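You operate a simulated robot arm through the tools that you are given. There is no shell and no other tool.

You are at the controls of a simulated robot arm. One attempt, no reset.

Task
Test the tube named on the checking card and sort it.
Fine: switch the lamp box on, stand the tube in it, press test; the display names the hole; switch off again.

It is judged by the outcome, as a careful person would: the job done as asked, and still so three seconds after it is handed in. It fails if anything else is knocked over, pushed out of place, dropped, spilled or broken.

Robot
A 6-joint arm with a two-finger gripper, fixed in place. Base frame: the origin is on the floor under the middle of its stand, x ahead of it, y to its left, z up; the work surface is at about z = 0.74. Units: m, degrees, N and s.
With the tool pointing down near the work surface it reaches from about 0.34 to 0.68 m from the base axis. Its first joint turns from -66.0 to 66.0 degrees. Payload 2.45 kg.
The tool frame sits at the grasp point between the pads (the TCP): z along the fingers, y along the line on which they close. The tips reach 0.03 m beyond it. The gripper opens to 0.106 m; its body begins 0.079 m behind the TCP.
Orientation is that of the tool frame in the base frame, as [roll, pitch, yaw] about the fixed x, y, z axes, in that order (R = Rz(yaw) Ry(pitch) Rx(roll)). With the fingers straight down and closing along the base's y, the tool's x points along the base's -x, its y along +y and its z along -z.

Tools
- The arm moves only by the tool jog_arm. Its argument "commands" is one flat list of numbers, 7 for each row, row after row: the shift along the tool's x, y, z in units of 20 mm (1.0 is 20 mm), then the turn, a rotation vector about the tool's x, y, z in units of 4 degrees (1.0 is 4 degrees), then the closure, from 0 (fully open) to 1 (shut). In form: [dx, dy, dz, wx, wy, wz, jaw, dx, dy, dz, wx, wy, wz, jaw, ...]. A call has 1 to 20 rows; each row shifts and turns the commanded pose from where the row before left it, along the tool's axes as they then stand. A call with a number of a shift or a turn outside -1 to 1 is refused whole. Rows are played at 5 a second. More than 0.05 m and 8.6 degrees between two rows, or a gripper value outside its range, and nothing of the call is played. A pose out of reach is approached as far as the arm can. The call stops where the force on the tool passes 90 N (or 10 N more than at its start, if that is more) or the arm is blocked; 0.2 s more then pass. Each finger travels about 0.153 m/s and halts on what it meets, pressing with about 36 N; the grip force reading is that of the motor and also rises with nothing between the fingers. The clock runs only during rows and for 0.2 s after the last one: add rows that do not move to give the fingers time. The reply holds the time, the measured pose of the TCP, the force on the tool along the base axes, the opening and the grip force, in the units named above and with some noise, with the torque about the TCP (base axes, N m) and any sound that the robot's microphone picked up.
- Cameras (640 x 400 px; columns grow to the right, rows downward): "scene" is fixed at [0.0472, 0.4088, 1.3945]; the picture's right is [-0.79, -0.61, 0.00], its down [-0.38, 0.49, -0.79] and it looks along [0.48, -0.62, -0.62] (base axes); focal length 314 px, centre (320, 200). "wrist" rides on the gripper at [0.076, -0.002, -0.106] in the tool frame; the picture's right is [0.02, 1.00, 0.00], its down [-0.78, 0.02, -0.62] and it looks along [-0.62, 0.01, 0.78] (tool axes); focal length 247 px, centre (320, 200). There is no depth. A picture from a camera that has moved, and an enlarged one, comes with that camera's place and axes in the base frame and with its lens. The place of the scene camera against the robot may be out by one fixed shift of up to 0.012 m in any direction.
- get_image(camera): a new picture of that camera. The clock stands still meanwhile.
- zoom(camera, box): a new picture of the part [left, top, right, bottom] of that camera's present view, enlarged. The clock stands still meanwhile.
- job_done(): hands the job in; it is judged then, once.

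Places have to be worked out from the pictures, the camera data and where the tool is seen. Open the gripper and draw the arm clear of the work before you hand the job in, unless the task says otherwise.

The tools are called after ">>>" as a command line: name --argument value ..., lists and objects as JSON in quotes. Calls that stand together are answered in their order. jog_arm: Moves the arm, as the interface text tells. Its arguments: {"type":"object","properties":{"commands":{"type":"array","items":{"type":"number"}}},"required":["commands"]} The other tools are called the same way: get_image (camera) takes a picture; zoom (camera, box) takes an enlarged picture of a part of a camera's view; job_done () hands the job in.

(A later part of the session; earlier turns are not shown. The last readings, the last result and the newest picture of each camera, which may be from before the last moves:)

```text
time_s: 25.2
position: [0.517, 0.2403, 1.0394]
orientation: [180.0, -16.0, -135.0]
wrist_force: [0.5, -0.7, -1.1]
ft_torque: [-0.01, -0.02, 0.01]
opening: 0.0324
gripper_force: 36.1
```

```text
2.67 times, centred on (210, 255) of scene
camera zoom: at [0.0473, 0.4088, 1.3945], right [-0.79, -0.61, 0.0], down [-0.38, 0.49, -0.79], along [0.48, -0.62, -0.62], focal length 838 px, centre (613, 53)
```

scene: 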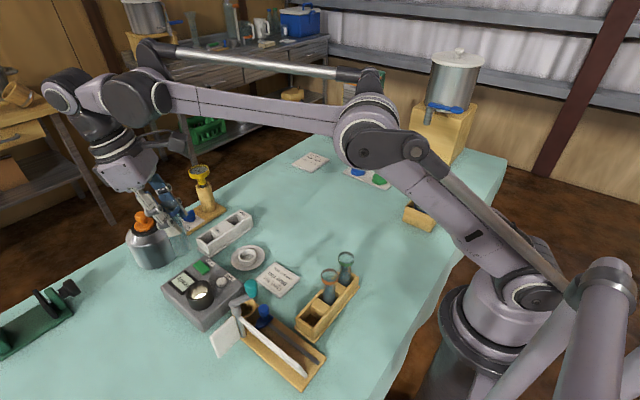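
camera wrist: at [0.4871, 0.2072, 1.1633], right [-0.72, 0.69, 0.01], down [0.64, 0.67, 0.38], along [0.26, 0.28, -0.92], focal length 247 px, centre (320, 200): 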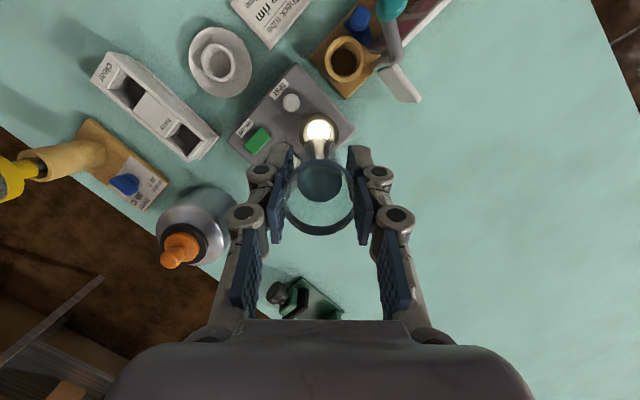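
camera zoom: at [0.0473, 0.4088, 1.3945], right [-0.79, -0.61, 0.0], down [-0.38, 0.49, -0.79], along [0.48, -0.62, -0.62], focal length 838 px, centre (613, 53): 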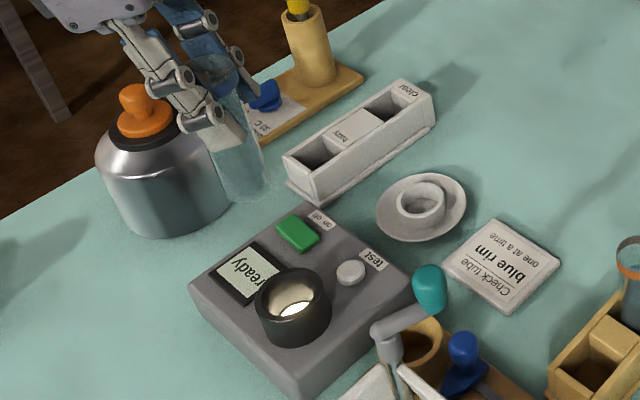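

I zoom the wrist view to check the tube's bottom against the well.

>>> zoom --camera "wrist" --box '[240, 70, 400, 250]'

>>> zoom --camera "scene" --box '[140, 170, 240, 270]'

```text
2.22 times, centred on (320, 160) of wrist
camera zoom: at [0.4871, 0.2072, 1.1633], right [-0.72, 0.69, 0.01], down [0.64, 0.67, 0.38], along [0.26, 0.28, -0.92], focal length 549 px, centre (320, 289)
```

zoom: 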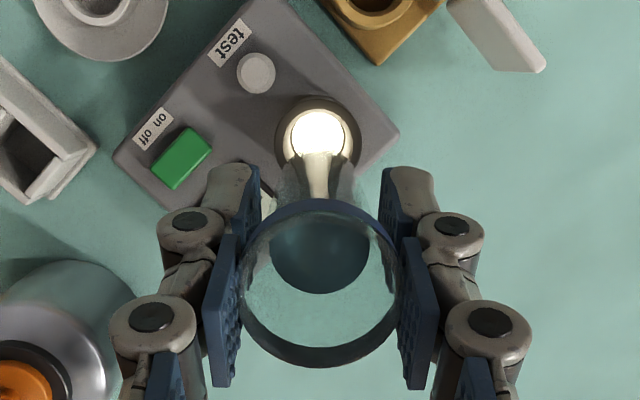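

```text
4.00 times, centred on (190, 220) of scene
camera zoom: at [0.0473, 0.4088, 1.3945], right [-0.79, -0.61, 0.0], down [-0.38, 0.49, -0.79], along [0.48, -0.62, -0.62], focal length 1257 px, centre (840, 120)
```

zoom: 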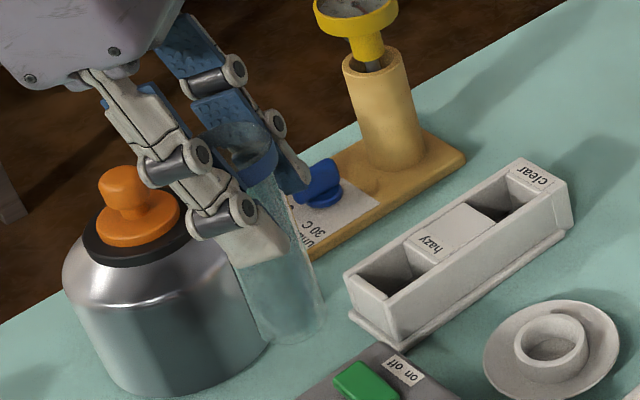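

The tube is over the well within a few mm. I nudge 3 mm back and lower to z≈0.95 (tube bottom a little above the well mouth) for a check.

>>> jog_arm --commands '[-0.217, -0.004, 0.874, 0, 0, 0, 1, -0.217, -0.004, 0.874, 0, 0, 0, 1, -0.217, -0.004, 0.874, 0, 0, 0, 1, -0.217, -0.004, 0.874, 0, 0, 0, 1, -0.217, -0.004, 0.874, 0, 0, 0, 1, 0, 0, 0, 0, 0, 0, 1]'

>>> zoom --camera "wrist" --box '[240, 70, 400, 250]'

>>> zoom --camera "scene" --box '[140, 210, 260, 330]'

```text
time_s: 26.6
position: [0.5145, 0.2384, 0.9487]
orientation: [180.0, -15.9, -134.9]
wrist_force: [1.0, -0.1, -1.2]
ft_torque: [-0.03, 0.02, 0.01]
opening: 0.0327
gripper_force: 36.2
```

```text
2.22 times, centred on (320, 160) of wrist
camera zoom: at [0.4829, 0.2054, 1.0717], right [-0.72, 0.69, 0.01], down [0.64, 0.67, 0.38], along [0.26, 0.28, -0.92], focal length 549 px, centre (320, 289)
```

zoom: 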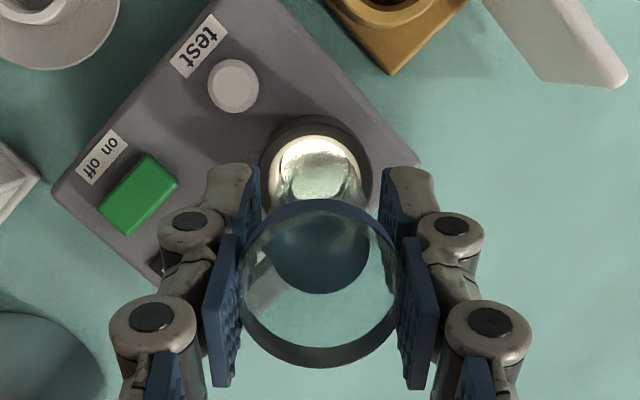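

```text
3.33 times, centred on (200, 270) of scene
camera zoom: at [0.0472, 0.4088, 1.3945], right [-0.79, -0.61, 0.0], down [-0.38, 0.49, -0.79], along [0.48, -0.62, -0.62], focal length 1048 px, centre (720, -33)
```

zoom: 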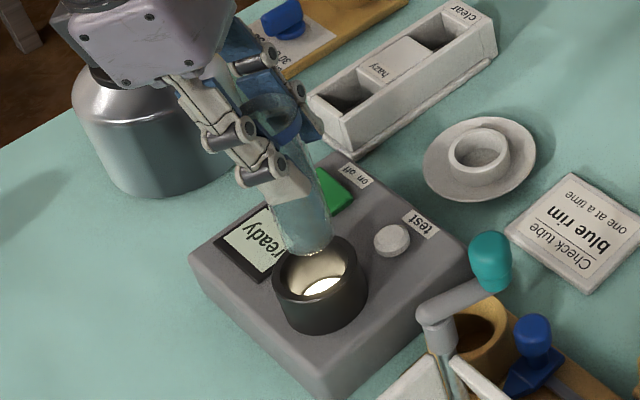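

I zoom further into both views to compare the tube bottom with the well mouth.

>>> zoom --camera "wrist" --box '[280, 100, 360, 200]'

>>> zoom --camera "scene" --box '[190, 250, 250, 320]'

```text
4.00 times, centred on (320, 150) of wrist
camera zoom: at [0.4829, 0.2054, 1.0717], right [-0.72, 0.69, 0.01], down [0.64, 0.67, 0.38], along [0.26, 0.28, -0.92], focal length 988 px, centre (320, 400)
```

zoom: 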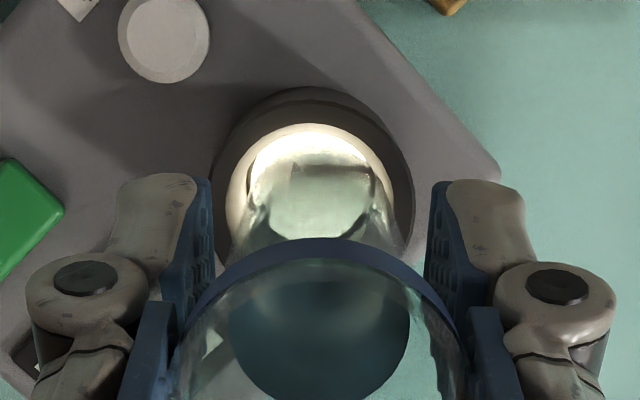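

```text
5.71 times, centred on (220, 285) of scene
camera zoom: at [0.0472, 0.4088, 1.3945], right [-0.79, -0.61, 0.0], down [-0.38, 0.49, -0.79], along [0.48, -0.62, -0.62], focal length 1796 px, centre (891, -286)
```

zoom: 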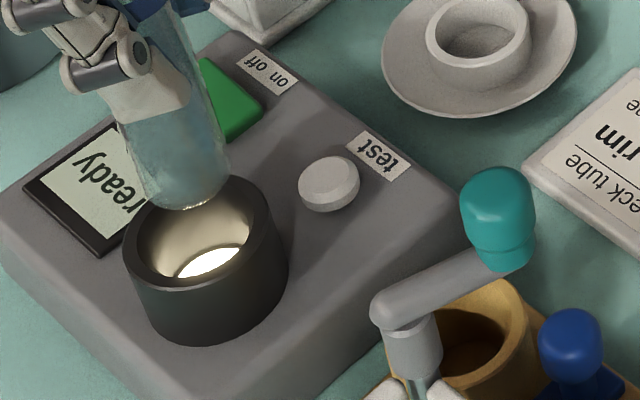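

Both views put the tube bottom at about (0.516, 0.2405, 0.848), 3 mm short of the well axis. I correct by 2 mm and lower 40 mm gently into the well.

>>> jog_arm --commands '[-0.1, -0.035, -0.03, 0, 0, 0, 1, -0.139, 0, 0.481, 0, 0, 0, 1, -0.139, 0, 0.481, 0, 0, 0, 1, -0.139, 0, 0.481, 0, 0, 0, 1, -0.139, 0, 0.481, 0, 0, 0, 1, 0, 0, 0, 0, 0, 0, 1]'

>>> zoom --camera "wrist" --box '[240, 70, 400, 250]'

>>> zoom --camera "scene" --box '[150, 230, 250, 330]'

```text
time_s: 28.0
position: [0.5173, 0.2382, 0.9084]
orientation: [-180.0, -16.0, -134.8]
wrist_force: [0.6, 0.8, -0.5]
ft_torque: [0.0, 0.02, 0.0]
opening: 0.0327
gripper_force: 36.3
```

```text
2.22 times, centred on (320, 160) of wrist
camera zoom: at [0.487, 0.2057, 1.0326], right [-0.72, 0.69, 0.01], down [0.64, 0.67, 0.38], along [0.26, 0.28, -0.92], focal length 549 px, centre (320, 289)
```

zoom: 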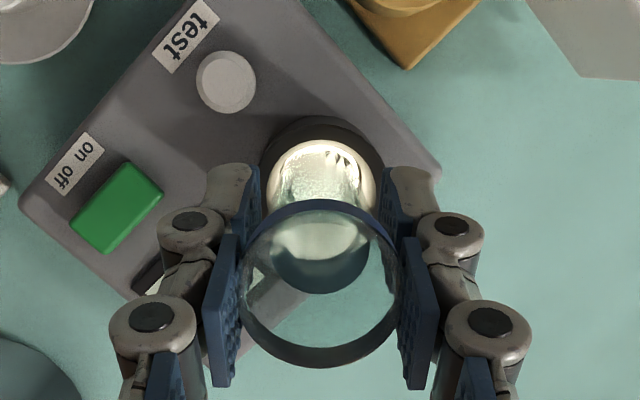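

```text
4.00 times, centred on (200, 280) of scene
camera zoom: at [0.0472, 0.4088, 1.3945], right [-0.79, -0.61, 0.0], down [-0.38, 0.49, -0.79], along [0.48, -0.62, -0.62], focal length 1257 px, centre (800, -120)
```

zoom: 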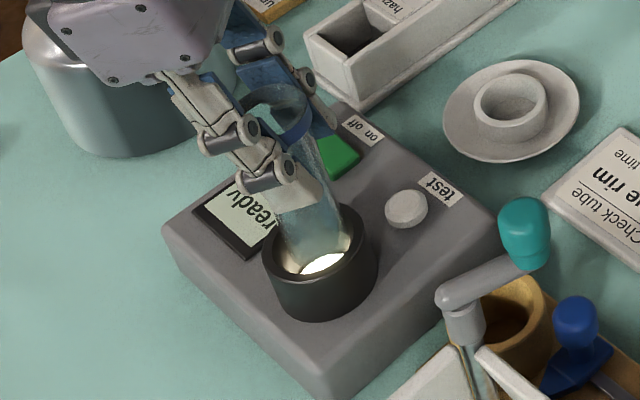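

The tube bottom is inside the well with no contact force. I keep lowering in 3 mm steps, watching the force.

>>> jog_arm --commands '[-0.042, 0, 0.144, 0, 0, 0, 1, -0.042, 0, 0.144, 0, 0, 0, 1, -0.042, 0, 0.144, 0, 0, 0, 1, -0.042, 0, 0.144, 0, 0, 0, 1]'

```text
time_s: 29.0
position: [0.517, 0.2379, 0.8978]
orientation: [-180.0, -16.1, -134.8]
wrist_force: [0.5, 0.0, 0.4]
ft_torque: [0.03, -0.03, 0.04]
opening: 0.0328
gripper_force: 36.0
```

Still free at z=0.898 (force reading only noise, weight slightly reduced). I continue in 2 mm steps.

>>> jog_arm --commands '[-0.028, 0, 0.096, 0, 0, 0, 1, -0.028, 0, 0.096, 0, 0, 0, 1, 0, 0, 0, 0, 0, 0, 1]'

>>> zoom --camera "scene" --box '[150, 230, 250, 330]'

>>> zoom --camera "wrist" --box '[240, 70, 400, 250]'

```text
time_s: 29.8
position: [0.5173, 0.2382, 0.8929]
orientation: [-180.0, -16.0, -135.0]
wrist_force: [0.8, 3.4, -1.1]
ft_torque: [0.19, -0.02, -0.02]
opening: 0.0328
gripper_force: 36.0
```

```text
4.00 times, centred on (200, 280) of scene
camera zoom: at [0.0472, 0.4089, 1.3945], right [-0.79, -0.61, 0.0], down [-0.38, 0.49, -0.79], along [0.48, -0.62, -0.62], focal length 1257 px, centre (800, -120)
```

zoom: 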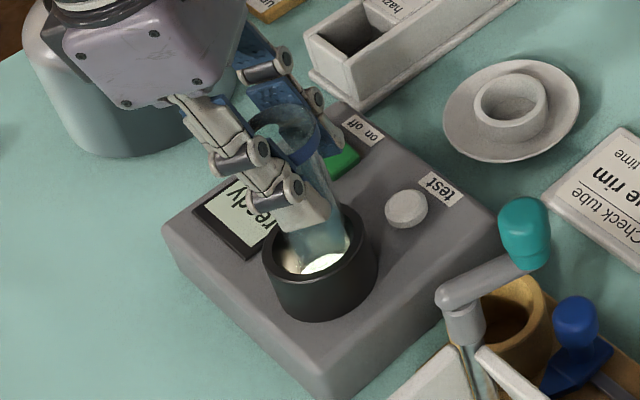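

```text
2.22 times, centred on (320, 160) of wrist
camera zoom: at [0.4867, 0.2051, 1.0174], right [-0.72, 0.69, 0.01], down [0.64, 0.67, 0.38], along [0.26, 0.28, -0.92], focal length 549 px, centre (320, 289)
```

zoom: 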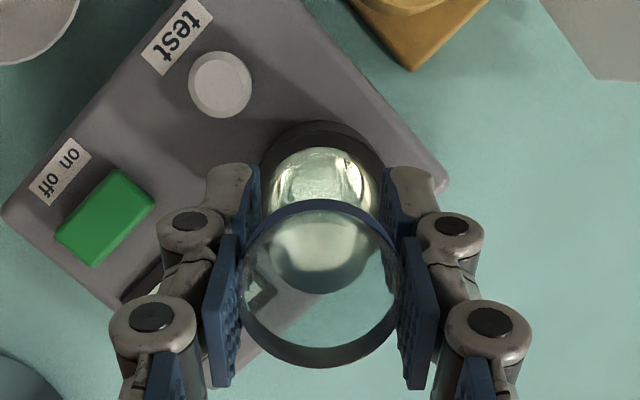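

A small sideways force (+y 3.4 N) shows the tube brushing the well wall on its −y side. I shift 3 mm towards +y to relieve it.

>>> jog_arm --commands '[-0.1, 0.106, -0.03, 0, 0, 0, 1, 0, 0, 0, 0, 0, 0, 1]'

```text
time_s: 30.4
position: [0.5178, 0.2405, 0.8954]
orientation: [-179.9, -16.0, -134.9]
wrist_force: [-1.3, -1.1, -1.4]
ft_torque: [0.0, 0.01, 0.0]
opening: 0.0323
gripper_force: 36.6
```

The side force is gone. I continue down in 1.5 mm steps.

>>> jog_arm --commands '[-0.021, 0, 0.072, 0, 0, 0, 1, -0.021, 0, 0.072, 0, 0, 0, 1, -0.021, 0, 0.072, 0, 0, 0, 1, 0, 0, 0, 0, 0, 0, 1]'

```text
time_s: 31.4
position: [0.5177, 0.2409, 0.8894]
orientation: [180.0, -16.0, -134.9]
wrist_force: [0.7, 0.7, 0.4]
ft_torque: [-0.03, -0.05, -0.01]
opening: 0.0324
gripper_force: 36.5
```

Still free. I go on down in 1.5 mm steps until the tube rests on the lamp.

>>> jog_arm --commands '[-0.021, 0, 0.072, 0, 0, 0, 1, -0.021, 0, 0.072, 0, 0, 0, 1, 0, 0, 0, 0, 0, 0, 1]'

>>> zoom --camera "scene" --box '[150, 230, 250, 330]'

```text
time_s: 32.2
position: [0.5179, 0.2405, 0.886]
orientation: [180.0, -16.0, -134.9]
wrist_force: [-0.1, 0.5, -0.8]
ft_torque: [0.03, -0.02, 0.04]
opening: 0.0326
gripper_force: 36.5
```

```text
4.00 times, centred on (200, 280) of scene
camera zoom: at [0.0472, 0.4088, 1.3945], right [-0.79, -0.61, 0.0], down [-0.38, 0.49, -0.79], along [0.48, -0.62, -0.62], focal length 1257 px, centre (800, -120)
```

zoom: 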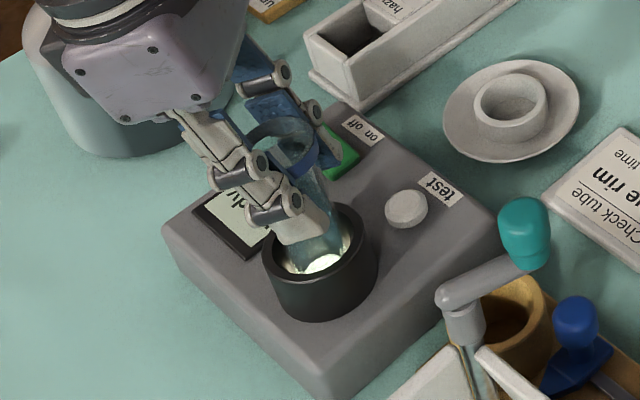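

No contact yet; continuing gently.

>>> jog_arm --commands '[-0.021, 0, 0.072, 0, 0, 0, 1, -0.021, 0, 0.072, 0, 0, 0, 1, 0, 0, 0, 0, 0, 0, 1]'

```text
time_s: 33.0
position: [0.5176, 0.2403, 0.8833]
orientation: [-180.0, -16.0, -134.8]
wrist_force: [-0.1, -0.2, -0.1]
ft_torque: [0.02, 0.0, -0.01]
opening: 0.0325
gripper_force: 36.1
```

Still free at z=0.883; two more small steps.

>>> jog_arm --commands '[-0.021, 0, 0.072, 0, 0, 0, 1, -0.021, 0, 0.072, 0, 0, 0, 1, 0, 0, 0, 0, 0, 0, 1]'

```text
time_s: 33.8
position: [0.5181, 0.241, 0.8805]
orientation: [-180.0, -16.0, -134.9]
wrist_force: [0.0, 0.5, 0.4]
ft_torque: [0.04, 0.02, 0.0]
opening: 0.0328
gripper_force: 35.8
```

No clear contact; continuing with 1.5 mm steps.

>>> jog_arm --commands '[-0.021, 0, 0.072, 0, 0, 0, 1, -0.021, 0, 0.072, 0, 0, 0, 1, 0, 0, 0, 0, 0, 0, 1]'

>>> zoom --camera "scene" --box '[170, 250, 250, 330]'

```text
time_s: 34.6
position: [0.5175, 0.2404, 0.8782]
orientation: [-180.0, -16.0, -134.9]
wrist_force: [-2.7, 1.2, 27.4]
ft_torque: [0.04, 0.08, 0.06]
opening: 0.0327
gripper_force: 35.6
```

```text
5.00 times, centred on (210, 290) of scene
camera zoom: at [0.0467, 0.4086, 1.3946], right [-0.79, -0.61, 0.0], down [-0.38, 0.49, -0.79], along [0.48, -0.62, -0.62], focal length 1572 px, centre (870, -250)
```

zoom: 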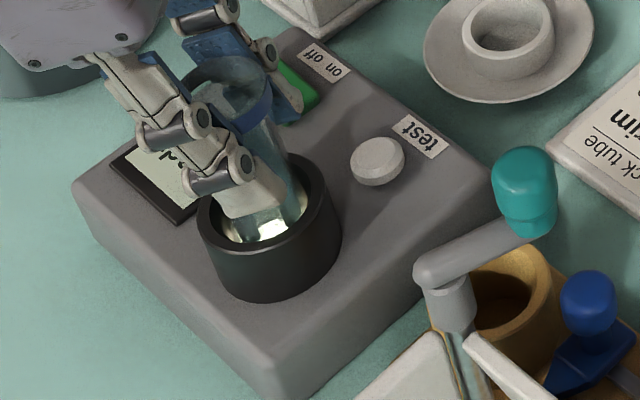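

The tube now rests on the well floor (27 N). I relieve the pressure by 1 mm and open the fingers gradually.

>>> jog_arm --commands '[0.014, 0, -0.045, 0, 0, 0, 1, 0, 0, 0, 0, 0, 0, 0.68, 0, 0, 0, 0, 0, 0, 0.62, 0, 0, 0, 0, 0, 0, 0.55, 0, 0, 0, 0, 0, 0, 0.45, 0, 0, 0, 0, 0, 0, 0.34, 0, 0, 0, 0, 0, 0, 0.34]'

>>> zoom --camera "wrist" --box '[220, 70, 420, 270]'

>>> zoom --camera "scene" --box '[150, 230, 250, 330]'

```text
time_s: 36.2
position: [0.5186, 0.2411, 0.8783]
orientation: [-180.0, -16.1, -134.9]
wrist_force: [-0.2, -0.1, 0.3]
ft_torque: [0.02, 0.0, -0.02]
opening: 0.0699
gripper_force: 0.1
```

```text
2.00 times, centred on (320, 170) of wrist
camera zoom: at [0.4873, 0.2079, 1.0022], right [-0.72, 0.69, 0.01], down [0.64, 0.67, 0.38], along [0.26, 0.28, -0.92], focal length 494 px, centre (320, 260)
```

zoom: 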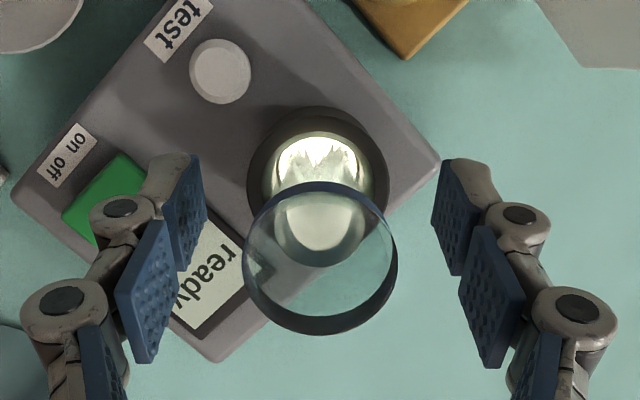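

```text
4.00 times, centred on (200, 280) of scene
camera zoom: at [0.0472, 0.4088, 1.3945], right [-0.79, -0.61, 0.0], down [-0.38, 0.49, -0.79], along [0.48, -0.62, -0.62], focal length 1257 px, centre (800, -120)
```

zoom: 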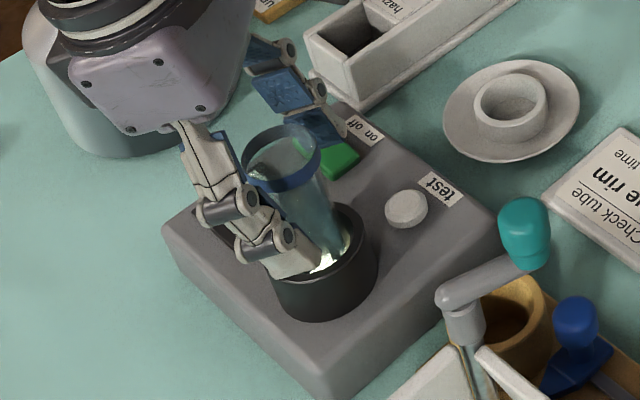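

The tube stands freely in the well. I withdraw straight up, then untilt and turn the gripper so the closed fingers can press "test" without nearing the tube.

>>> jog_arm --commands '[0.14, 0, -0.48, 0, 0, 0, 0.34, 0.277, 0, -0.961, 0, 0, 0, 0.34, 0.277, 0, -0.961, 0, 0, 0, 0.34, 0.277, 0, -0.961, 0, 0, 0, 0.34, 0.277, 0, -0.961, 0, 0, 0, 0.34, 0.277, 0, -0.961, 0, 0, 0, 0.34]'

>>> zoom --camera "scene" --box '[150, 230, 250, 330]'

>>> get_image --camera "wrist"

```text
time_s: 37.6
position: [0.5159, 0.2402, 0.9901]
orientation: [-179.9, -16.0, -134.9]
wrist_force: [0.6, 0.0, 0.0]
ft_torque: [0.01, 0.02, 0.0]
opening: 0.0698
gripper_force: 0.0
```

```text
4.00 times, centred on (200, 280) of scene
camera zoom: at [0.0472, 0.4088, 1.3945], right [-0.79, -0.61, 0.0], down [-0.38, 0.49, -0.79], along [0.48, -0.62, -0.62], focal length 1257 px, centre (800, -120)
```

zoom: 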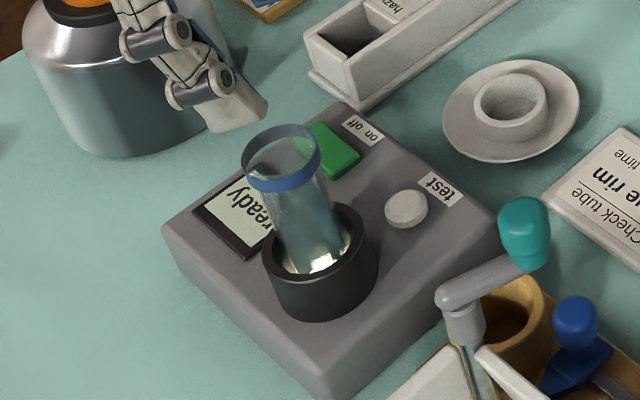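

```text
taken
camera wrist: at [0.4852, 0.2077, 1.1136], right [-0.72, 0.69, 0.01], down [0.64, 0.67, 0.38], along [0.26, 0.28, -0.92], focal length 247 px, centre (320, 200)
```

wrist: 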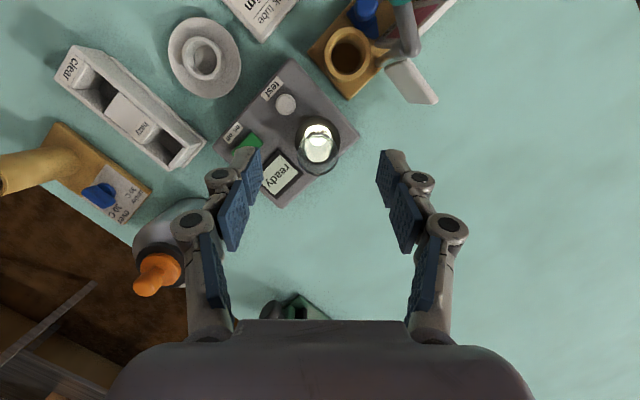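

The tube is standing steady and the display still says "ready". I untilt, yaw another 45° (fingers in line along x, camera on the −y side) and close the gripper at this safe height.

>>> jog_arm --commands '[0, 0, 0, 0, -1, 0, 0.5, 0, 0, 0, 0, -1, 0, 0.8, 0, 0, 0, 0, -1, 0, 1, 0, 0, 0, 0, -1, 0, 1, 0, 0, 0, 0, 0, -1, 1, 0, 0, 0, 0, 0, -1, 1, 0, 0, 0, 0, 0, -1, 1, 0, 0, 0, 0, 0, -1, 1, 0, 0, 0, 0, 0, -1, 1, 0, 0, 0, 0, 0, -1, 1, 0, 0, 0, 0, 0, -1, 1, 0, 0, 0, 0, 0, -1, 1, 0, 0, 0, 0, 0, -1, 1, 0, 0, 0, 0, 0, -1, 1, 0, 0, 0, 0, 0, -1, 1, 0, 0, 0, 0, 0, -0.25, 1]'

>>> get_image --camera "wrist"

```text
time_s: 41.0
position: [0.518, 0.2402, 0.9889]
orientation: [-180.0, 0.0, -89.8]
wrist_force: [-0.5, 1.1, -0.3]
ft_torque: [0.02, 0.03, -0.02]
opening: 0.0
gripper_force: 29.1
```

```text
taken
camera wrist: at [0.5186, 0.1637, 1.0949], right [-1.0, -0.02, 0.0], down [-0.02, 0.78, 0.62], along [-0.01, 0.62, -0.78], focal length 247 px, centre (320, 200)
```

wrist: 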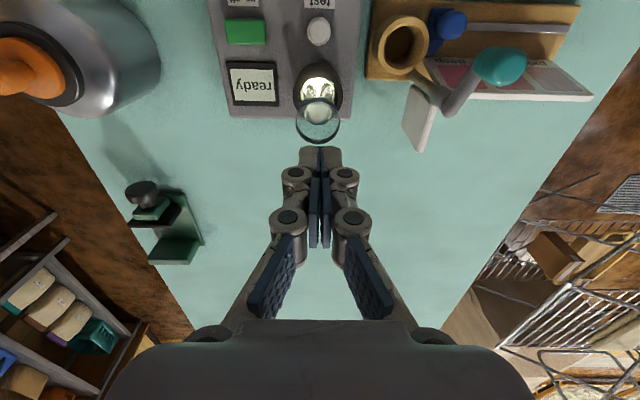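

Button centre re-measured at about (0.5195, 0.185). I move there at height, lean the gripper body 12° away from the tube, and come down part way.

>>> jog_arm --commands '[0.92, -0.03, 0, 0, 0, 0, 1, 0.92, -0.03, 0, 0, 0, 0, 1, 0.92, -0.02, 0, 0, 0, 0, 1, 0, 0, 0, 0, -1, 0, 1, 0, 0, 0, 0, -1, 0, 1, 0, 0, 0, 0, -1, 0, 1]'

>>> get_image --camera "wrist"

>>> zoom --camera "scene" --box '[130, 180, 270, 330]'

```text
time_s: 42.4
position: [0.5175, 0.1859, 0.9894]
orientation: [179.9, 12.2, -89.9]
wrist_force: [0.4, -0.4, 0.1]
ft_torque: [0.03, 0.01, 0.01]
opening: 0.0
gripper_force: 28.3
```

```text
taken
camera wrist: at [0.5196, 0.0885, 1.0772], right [-1.0, -0.02, 0.0], down [-0.02, 0.64, 0.77], along [-0.01, 0.77, -0.64], focal length 247 px, centre (320, 200)
```

wrist: 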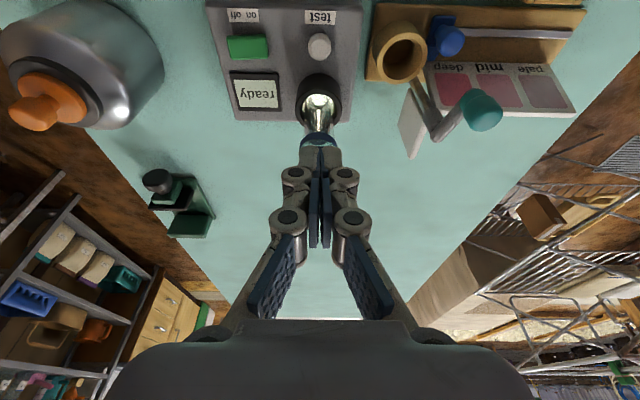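

```text
2.67 times, centred on (200, 255) of scene
camera zoom: at [0.0472, 0.4088, 1.3945], right [-0.79, -0.61, 0.0], down [-0.38, 0.49, -0.79], along [0.48, -0.62, -0.62], focal length 838 px, centre (640, 53)
```

zoom: 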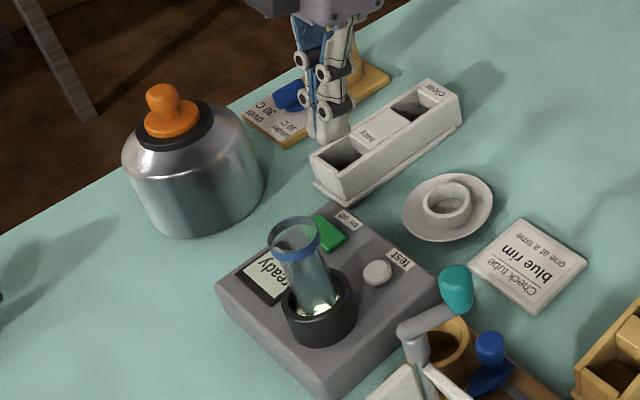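

Clear of the tube. I lower vertically to z≈0.86 and check the tip against the button.

>>> jog_arm --commands '[0.2, -0.011, 0.907, 0, 0, 0, 1, 0.2, -0.011, 0.907, 0, 0, 0, 1, 0.2, -0.011, 0.907, 0, 0, 0, 1, 0.2, -0.011, 0.907, 0, 0, 0, 1, 0.2, -0.011, 0.907, 0, 0, 0, 1, 0.2, -0.011, 0.907, 0, 0, 0, 1, 0.2, -0.011, 0.907, 0, 0, 0, 1]'

>>> get_image --camera "wrist"

>>> zoom --camera "scene" --box '[150, 210, 270, 330]'

```text
time_s: 44.0
position: [0.5193, 0.1844, 0.8601]
orientation: [180.0, 12.0, -89.8]
wrist_force: [0.1, 0.0, -0.6]
ft_torque: [0.0, -0.02, 0.01]
opening: 0.0002
gripper_force: 28.8
```

```text
taken
camera wrist: at [0.521, 0.0876, 0.948], right [-1.0, -0.02, -0.01], down [-0.02, 0.64, 0.77], along [-0.01, 0.77, -0.64], focal length 247 px, centre (320, 200)
```

wrist: 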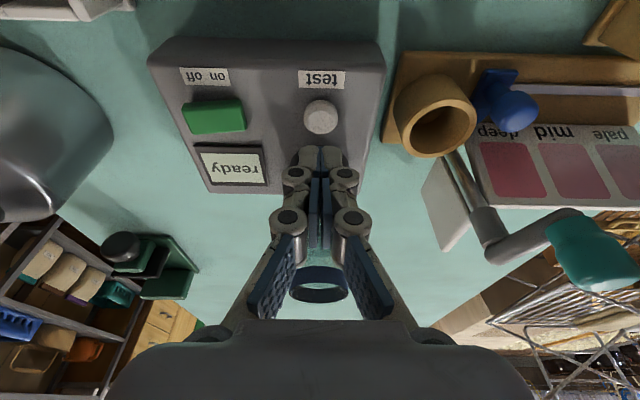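

```text
3.33 times, centred on (210, 270) of scene
camera zoom: at [0.0472, 0.4088, 1.3945], right [-0.79, -0.61, 0.0], down [-0.38, 0.49, -0.79], along [0.48, -0.62, -0.62], focal length 1048 px, centre (687, -33)
```

zoom: 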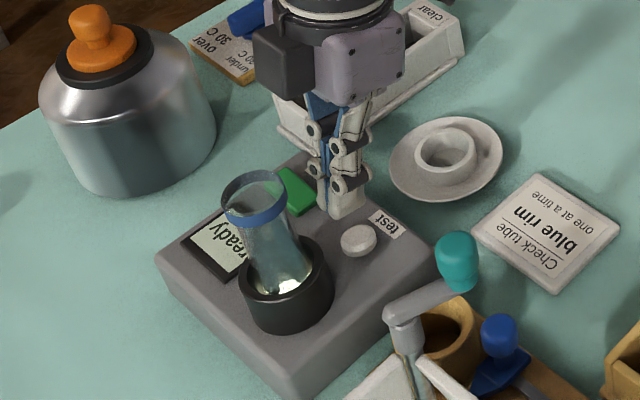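

Geometry agrees: the tip will land on the button centre. I lower 30 mm to about 1 cm above it.

>>> jog_arm --commands '[0.156, 0, 0.733, 0, 0, 0, 1, 0.135, 0, 0.635, 0, 0, 0, 1, 0, 0, 0, 0, 0, 0, 1]'

>>> zoom --camera "wrist" --box '[180, 80, 400, 220]'

>>> zoom --camera "scene" --box '[160, 230, 250, 320]'

```text
time_s: 44.8
position: [0.519, 0.1845, 0.8322]
orientation: [180.0, 11.9, -89.8]
wrist_force: [0.0, 0.3, -1.3]
ft_torque: [0.01, -0.02, -0.01]
opening: 0.0
gripper_force: 28.5
```

```text
2.86 times, centred on (290, 150) of wrist
camera zoom: at [0.5205, 0.0876, 0.9196], right [-1.0, -0.02, 0.0], down [-0.02, 0.64, 0.77], along [-0.01, 0.77, -0.64], focal length 706 px, centre (406, 343)
```

zoom: 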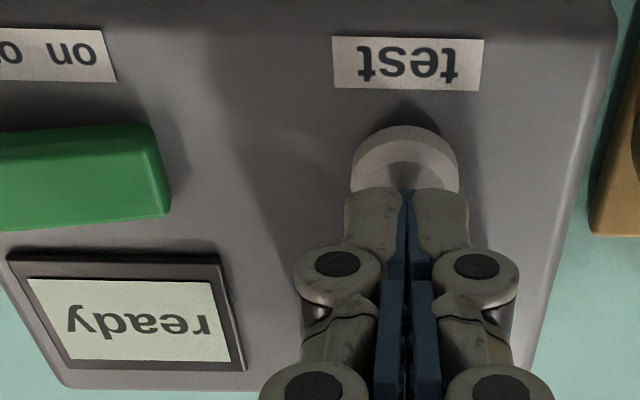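

```text
4.44 times, centred on (205, 275) of scene
camera zoom: at [0.0472, 0.4088, 1.3945], right [-0.79, -0.61, 0.0], down [-0.38, 0.49, -0.79], along [0.48, -0.62, -0.62], focal length 1397 px, centre (831, -133)
```

zoom: 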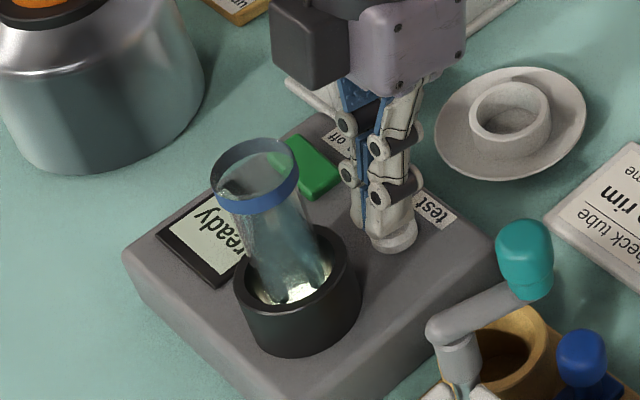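

The tip is just above the button. I press down in 1 mm steps.

>>> jog_arm --commands '[0.0104, 0, 0.049, 0, 0, 0, 1, 0.0104, 0, 0.049, 0, 0, 0, 1, 0.0104, 0, 0.049, 0, 0, 0, 1, 0.0104, 0, 0.049, 0, 0, 0, 1]'

>>> zoom --camera "wrist" --box '[180, 80, 400, 220]'

```text
time_s: 45.8
position: [0.5204, 0.1857, 0.8286]
orientation: [179.9, 12.0, -89.9]
wrist_force: [-0.8, 0.2, 0.2]
ft_torque: [0.01, 0.02, 0.02]
opening: 0.0
gripper_force: 28.9
```

```text
2.86 times, centred on (290, 150) of wrist
camera zoom: at [0.5212, 0.0872, 0.9156], right [-1.0, -0.02, -0.01], down [-0.02, 0.64, 0.77], along [-0.01, 0.77, -0.64], focal length 706 px, centre (406, 343)
```

zoom: 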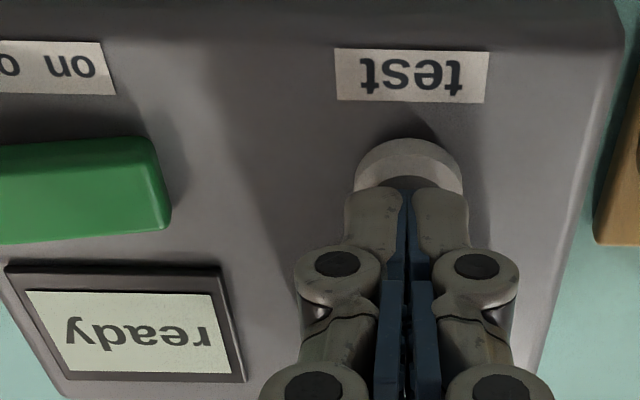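

Not touching yet (force zero). I press a few more 1 mm steps.

>>> jog_arm --commands '[0.0104, 0, 0.049, 0, 0, 0, 1, 0.0104, 0, 0.049, 0, 0, 0, 1, 0.0104, 0, 0.049, 0, 0, 0, 1, 0.0104, 0, 0.049, 0, 0, 0, 1]'

>>> zoom --camera "wrist" --box '[180, 80, 400, 220]'

```text
time_s: 46.8
position: [0.5207, 0.1846, 0.8231]
orientation: [179.9, 12.0, -89.9]
wrist_force: [0.6, -1.4, 1.8]
ft_torque: [0.01, 0.03, -0.03]
opening: 0.006
gripper_force: 28.2
```

```text
2.86 times, centred on (290, 150) of wrist
camera zoom: at [0.522, 0.0878, 0.9109], right [-1.0, -0.02, -0.01], down [-0.02, 0.64, 0.77], along [-0.01, 0.77, -0.64], focal length 706 px, centre (406, 343)
```

zoom: 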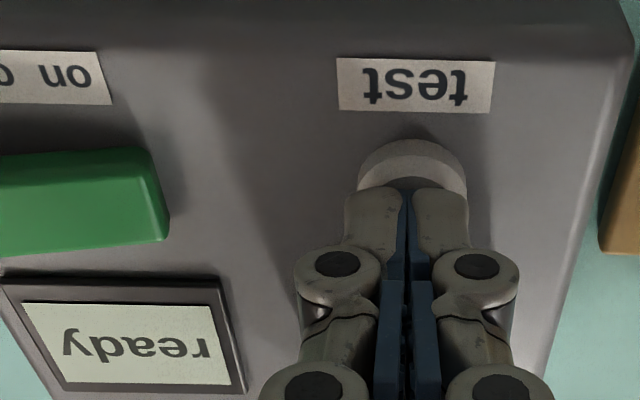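

First contact appears (small force, fingers flexing slightly). I press two more millimetres.

>>> jog_arm --commands '[0.0104, 0, 0.049, 0, 0, 0, 1, 0.0104, 0, 0.049, 0, 0, 0, 1]'

>>> zoom --camera "wrist" --box '[180, 80, 400, 220]'

```text
time_s: 47.4
position: [0.5211, 0.1854, 0.8216]
orientation: [-179.9, 12.0, -89.9]
wrist_force: [0.6, -0.8, 2.3]
ft_torque: [-0.04, 0.0, 0.01]
opening: 0.0058
gripper_force: 28.8
heard: click
```

```text
2.86 times, centred on (290, 150) of wrist
camera zoom: at [0.5217, 0.0881, 0.9092], right [-1.0, -0.02, -0.01], down [-0.02, 0.64, 0.77], along [-0.01, 0.77, -0.64], focal length 706 px, centre (406, 343)
```

zoom: 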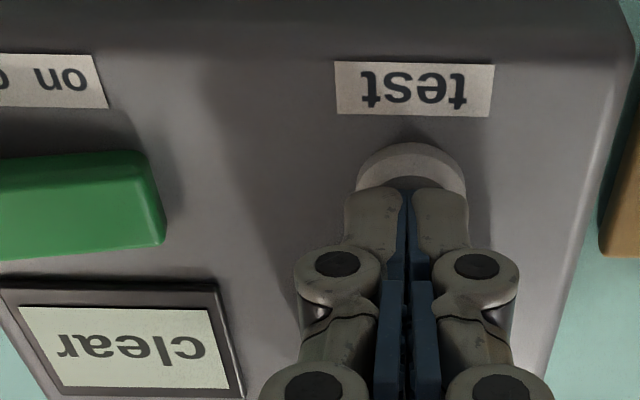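

A click, and the display now reads "clear": the tube belongs in the "clear" hole. I lift off straight up and confirm the display.

>>> jog_arm --commands '[-0.05, 0, -0.25, 0, 0, 0, 1, -0.2, 0, -0.95, 0, 0, 0, 1, -0.208, 0, -0.978, 0, 0, 0, 1, -0.208, 0, -0.978, 0, 0, 0, 1, -0.208, 0, -0.978, 0, 0, 0, 1, -0.208, 0, -0.978, 0, 0, 0, 1, -0.208, 0, -0.978, 0, 0, 0, 1, -0.208, 0, -0.978, 0, 0, 0, 1, -0.208, 0, -0.978, 0, 0, 0, 1]'

>>> get_image --camera "wrist"

>>> zoom --camera "scene" --box '[150, 210, 270, 330]'

```text
time_s: 49.4
position: [0.5211, 0.1856, 0.987]
orientation: [-179.9, 12.0, -89.9]
wrist_force: [1.0, 0.0, 0.0]
ft_torque: [-0.01, -0.01, 0.0]
opening: 0.0
gripper_force: 28.7
```

```text
taken
camera wrist: at [0.5213, 0.0882, 1.0744], right [-1.0, -0.02, 0.0], down [-0.02, 0.64, 0.77], along [-0.01, 0.77, -0.64], focal length 247 px, centre (320, 200)
```

wrist: 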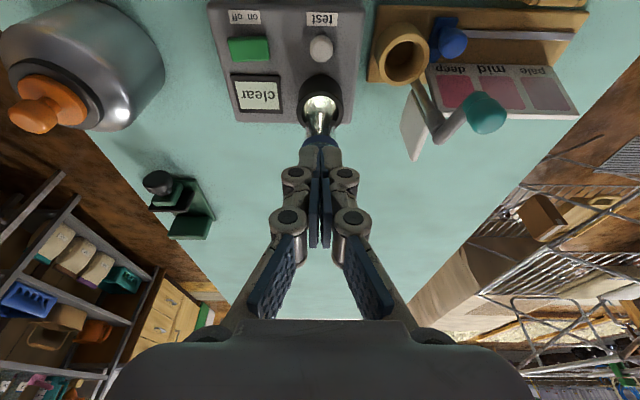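

```text
3.33 times, centred on (210, 270) of scene
camera zoom: at [0.0472, 0.4088, 1.3945], right [-0.79, -0.61, 0.0], down [-0.38, 0.49, -0.79], along [0.48, -0.62, -0.62], focal length 1048 px, centre (687, -33)
```

zoom: 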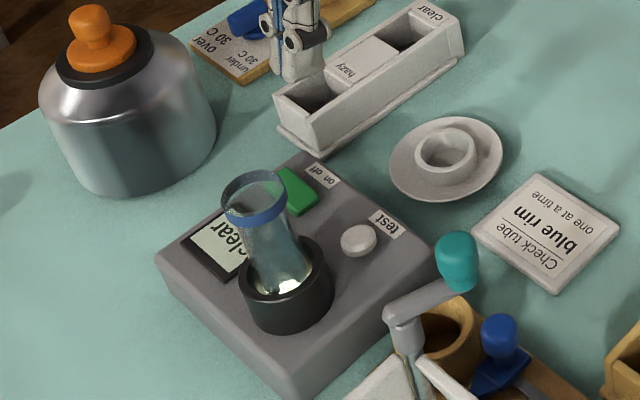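

Display holds "clear". Next I untilt and yaw back so the fingers close along y, opening the gripper, then look at the white rack closely before regrasping.

>>> jog_arm --commands '[0, 0, 0, 0, 1, 0, 1, 0, 0, 0, 0, 1, 0, 1, 0, 0, 0, 0, 1, 0, 1, 0, 0, 0, 0, 0, 1, 1, 0, 0, 0, 0, 0, 1, 1, 0, 0, 0, 0, 0, 1, 1, 0, 0, 0, 0, 0, 1, 1, 0, 0, 0, 0, 0, 1, 1, 0, 0, 0, 0, 0, 1, 1, 0, 0, 0, 0, 0, 1, 1, 0, 0, 0, 0, 0, 1, 1, 0, 0, 0, 0, 0, 1, 1, 0, 0, 0, 0, 0, 1, 1, 0, 0, 0, 0, 0, 1, 1, 0, 0, 0, 0, 0, 1, 1, 0, 0, 0, 0, 0, 1, 1, 0, 0, 0, 0, 0, 1, 1, 0, 0, 0, 0, 0, 1, 1, 0, 0, 0, 0, 0, 1, 1]'

>>> jog_arm --commands '[0.5, -0.8, 0, 0, 0, 1, 1, 0.5, -0.8, 0, 0, 0, 1, 1, 0, -0.8, 0, 0, 0, 1, 1, 0, -0.8, 0, 0, 0, 1, 1, 0, -0.8, 0, 0, 0, 1, 1, 0, -0.8, 0, 0, 0, 1, 1, 0, -0.8, 0, 0, 0, 0.45, 1]'

>>> get_image --camera "wrist"

```text
time_s: 53.4
position: [0.5191, 0.1849, 0.9862]
orientation: [180.0, 0.1, -154.0]
wrist_force: [0.2, 0.3, -0.9]
ft_torque: [0.03, -0.01, 0.04]
opening: 0.0
gripper_force: 29.4
```

```text
time_s: 55.0
position: [0.528, 0.0687, 0.9853]
orientation: [-180.0, 0.0, -179.7]
wrist_force: [-0.2, -1.1, -0.5]
ft_torque: [0.03, 0.0, 0.0]
opening: 0.0
gripper_force: 28.7
```

```text
taken
camera wrist: at [0.4516, 0.0662, 1.0916], right [-0.02, 1.0, 0.0], down [0.78, 0.02, 0.62], along [0.62, 0.02, -0.78], focal length 247 px, centre (320, 200)
```

wrist: 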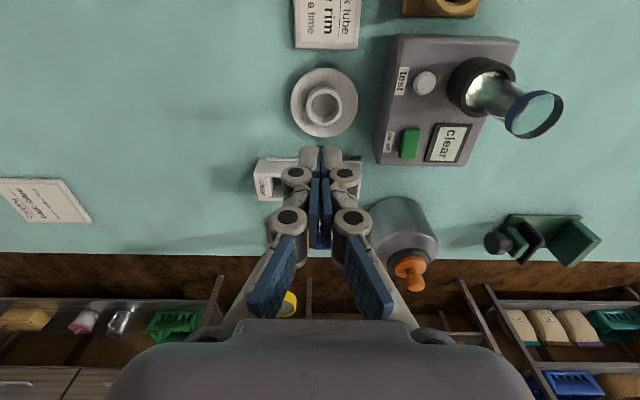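

The closed fingers block the view of the rack, so I open fully here (nothing near the fingers at this height) and zoom.

>>> jog_arm --commands '[0.5, -0.3, 0, 0, 0, 0, 0, 0.5, -0.3, 0, 0, 0, 0, 0, 0, 0, 0, 0, 0, 0, 0, 0, 0, 0, 0, 0, 0, 0]'

>>> zoom --camera "wrist" --box '[240, 130, 400, 260]'

>>> zoom --camera "scene" --box '[180, 190, 270, 270]'

```text
time_s: 56.0
position: [0.5086, 0.058, 0.9855]
orientation: [-180.0, 0.0, -179.7]
wrist_force: [0.1, 0.2, 0.6]
ft_torque: [-0.03, 0.0, -0.01]
opening: 0.1058
gripper_force: 0.1
```

```text
3.08 times, centred on (320, 195) of wrist
camera zoom: at [0.4318, 0.055, 1.0922], right [-0.03, 1.0, 0.0], down [0.78, 0.02, 0.62], along [0.62, 0.02, -0.78], focal length 760 px, centre (320, 215)
```

zoom: 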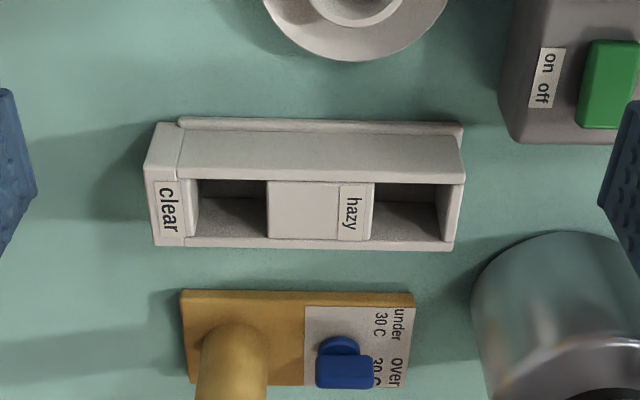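

```text
5.00 times, centred on (225, 230) of scene
camera zoom: at [0.0472, 0.4088, 1.3945], right [-0.79, -0.61, 0.0], down [-0.38, 0.49, -0.79], along [0.48, -0.62, -0.62], focal length 1572 px, centre (795, 50)
```

zoom: 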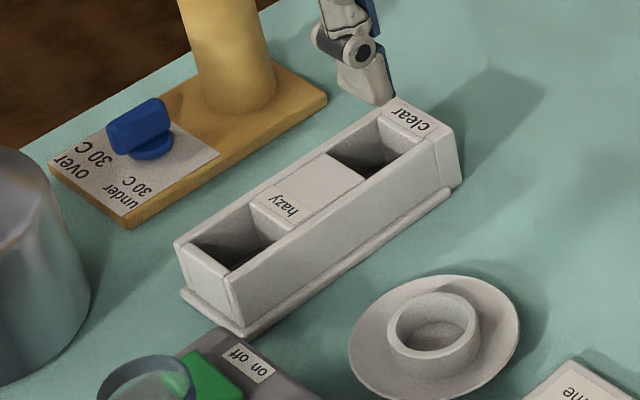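

Rack top is at z≈0.784 and the "clear" hole is centred near y≈0.013. I zoom in harder on that hole to get its exact edges.

>>> zoom --camera "wrist" --box '[270, 165, 330, 215]'

>>> zoom --camera "scene" --box '[225, 200, 275, 240]'

```text
8.00 times, centred on (300, 190) of wrist
camera zoom: at [0.4318, 0.055, 1.0922], right [-0.03, 1.0, 0.0], down [0.78, 0.02, 0.62], along [0.62, 0.02, -0.78], focal length 1976 px, centre (480, 280)
```

zoom: 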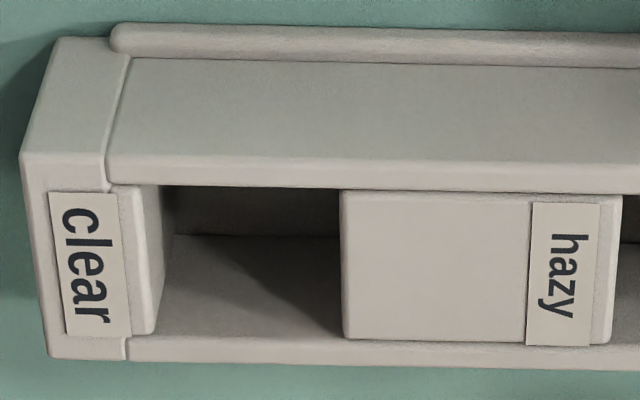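

```text
10.00 times, centred on (250, 220) of scene
camera zoom: at [0.0472, 0.4088, 1.3945], right [-0.79, -0.61, 0.0], down [-0.38, 0.49, -0.79], along [0.48, -0.62, -0.62], focal length 3143 px, centre (1020, 0)
```

zoom: 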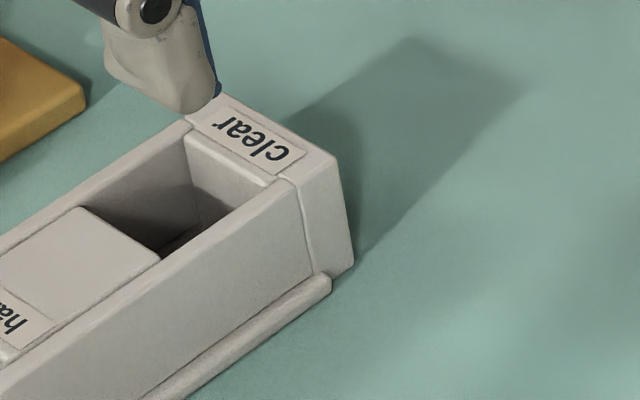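

The hole is about 38 × 42 mm against a ~33 mm tube, so I want its centre to within 2 mm. I move closer above it for a steeper view.

>>> jog_arm --commands '[-0.914, -0.38, 0.355, 0, 0, 0, 0, -0.914, -0.38, 0.355, 0, 0, 0, 0, -0.914, -0.38, 0.355, 0, 0, 0, 0, -0.914, -0.38, 0.355, 0, 0, 0, 0, -0.914, -0.38, 0.355, 0, 0, 0, 0, 0, 0, 0, 0, 0, 0, 0]'

>>> get_image --camera "wrist"

>>> zoom --camera "wrist" --box '[270, 110, 370, 190]'

```text
time_s: 57.4
position: [0.6014, 0.0185, 0.949]
orientation: [180.0, 0.0, -179.7]
wrist_force: [0.5, 0.0, -0.1]
ft_torque: [0.02, 0.02, 0.01]
opening: 0.1058
gripper_force: 0.1
```

```text
taken
camera wrist: at [0.5246, 0.0157, 1.0564], right [-0.03, 1.0, 0.0], down [0.78, 0.02, 0.62], along [0.62, 0.02, -0.78], focal length 247 px, centre (320, 200)
```

wrist: 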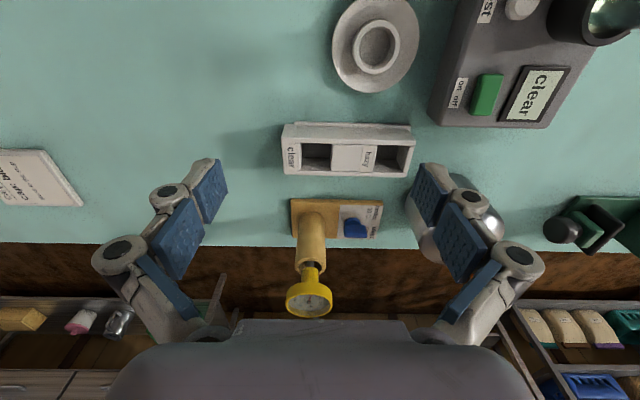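

```text
5.00 times, centred on (320, 150) of wrist
camera zoom: at [0.5246, 0.0157, 1.0564], right [-0.03, 1.0, 0.0], down [0.78, 0.02, 0.62], along [0.62, 0.02, -0.78], focal length 1235 px, centre (320, 450)
```

zoom: 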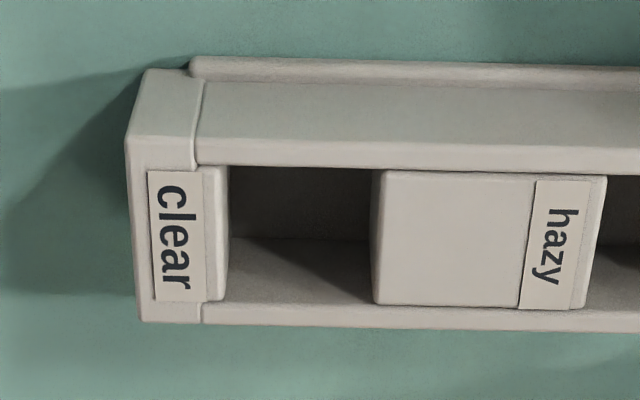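

The hole's edges give a centre of (0.674, 0.0137) with rack top z≈0.782. Now I go back above the tube in the well to regrasp it with the tool straight down.

>>> jog_arm --commands '[0, 0, -1, 0, 0, 0, 0.34, 0, 0, -1, 0, 0, 0, 0.34, 0.343, 0.929, 0, 0, 0, 0, 0.34, 0.343, 0.929, 0, 0, 0, 0, 0.34, 0.343, 0.929, 0, 0, 0, 0, 0.34, 0.343, 0.929, 0, 0, 0, 0, 0.34, 0.343, 0.929, 0, 0, 0, 0, 0.34, 0.343, 0.929, 0, 0, 0, 0, 0.34, 0.343, 0.929, 0, 0, 0, 0, 0.34, 0.343, 0.929, 0, 0, 0, 0, 0.34, 0.343, 0.929, 0, 0, 0, 0, 0.34, 0.343, 0.929, 0, 0, 0, 0, 0.34, 0.343, 0.929, 0, 0, 0, 0, 0.34, 0.343, 0.929, 0, 0, 0, 0, 0.34]'

>>> get_image --camera "wrist"

>>> zoom --camera "wrist" --box '[250, 90, 400, 210]'

```text
time_s: 60.4
position: [0.519, 0.2416, 0.9895]
orientation: [179.9, 0.0, -179.7]
wrist_force: [0.1, 0.0, -0.4]
ft_torque: [-0.02, -0.02, 0.03]
opening: 0.0698
gripper_force: 0.1
```

```text
taken
camera wrist: at [0.4402, 0.2395, 1.0963], right [-0.03, 1.0, 0.0], down [0.78, 0.02, 0.62], along [0.62, 0.02, -0.78], focal length 247 px, centre (320, 200)
```

wrist: 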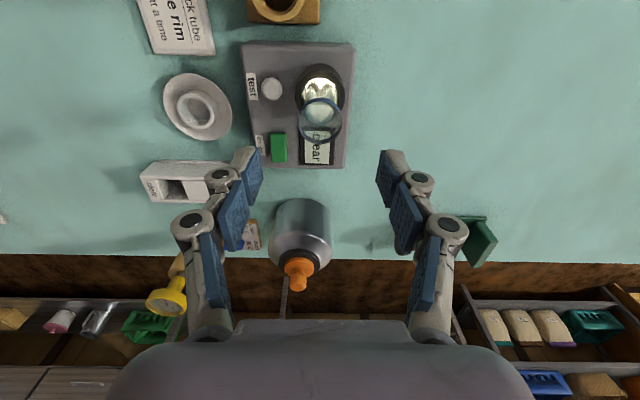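

```text
3.33 times, centred on (325, 150) of wrist
camera zoom: at [0.4402, 0.2395, 1.0963], right [-0.03, 1.0, 0.0], down [0.78, 0.02, 0.62], along [0.62, 0.02, -0.78], focal length 823 px, centre (303, 367)
```

zoom: 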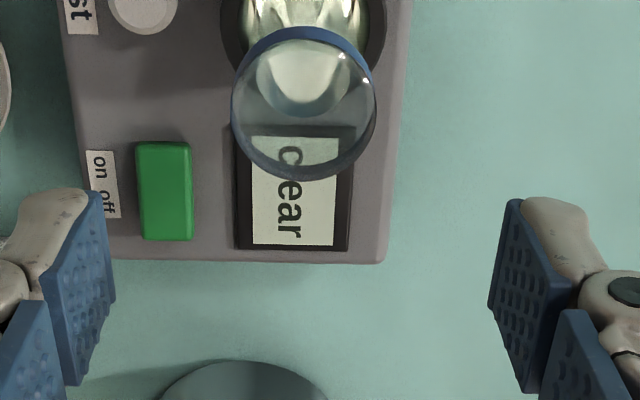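

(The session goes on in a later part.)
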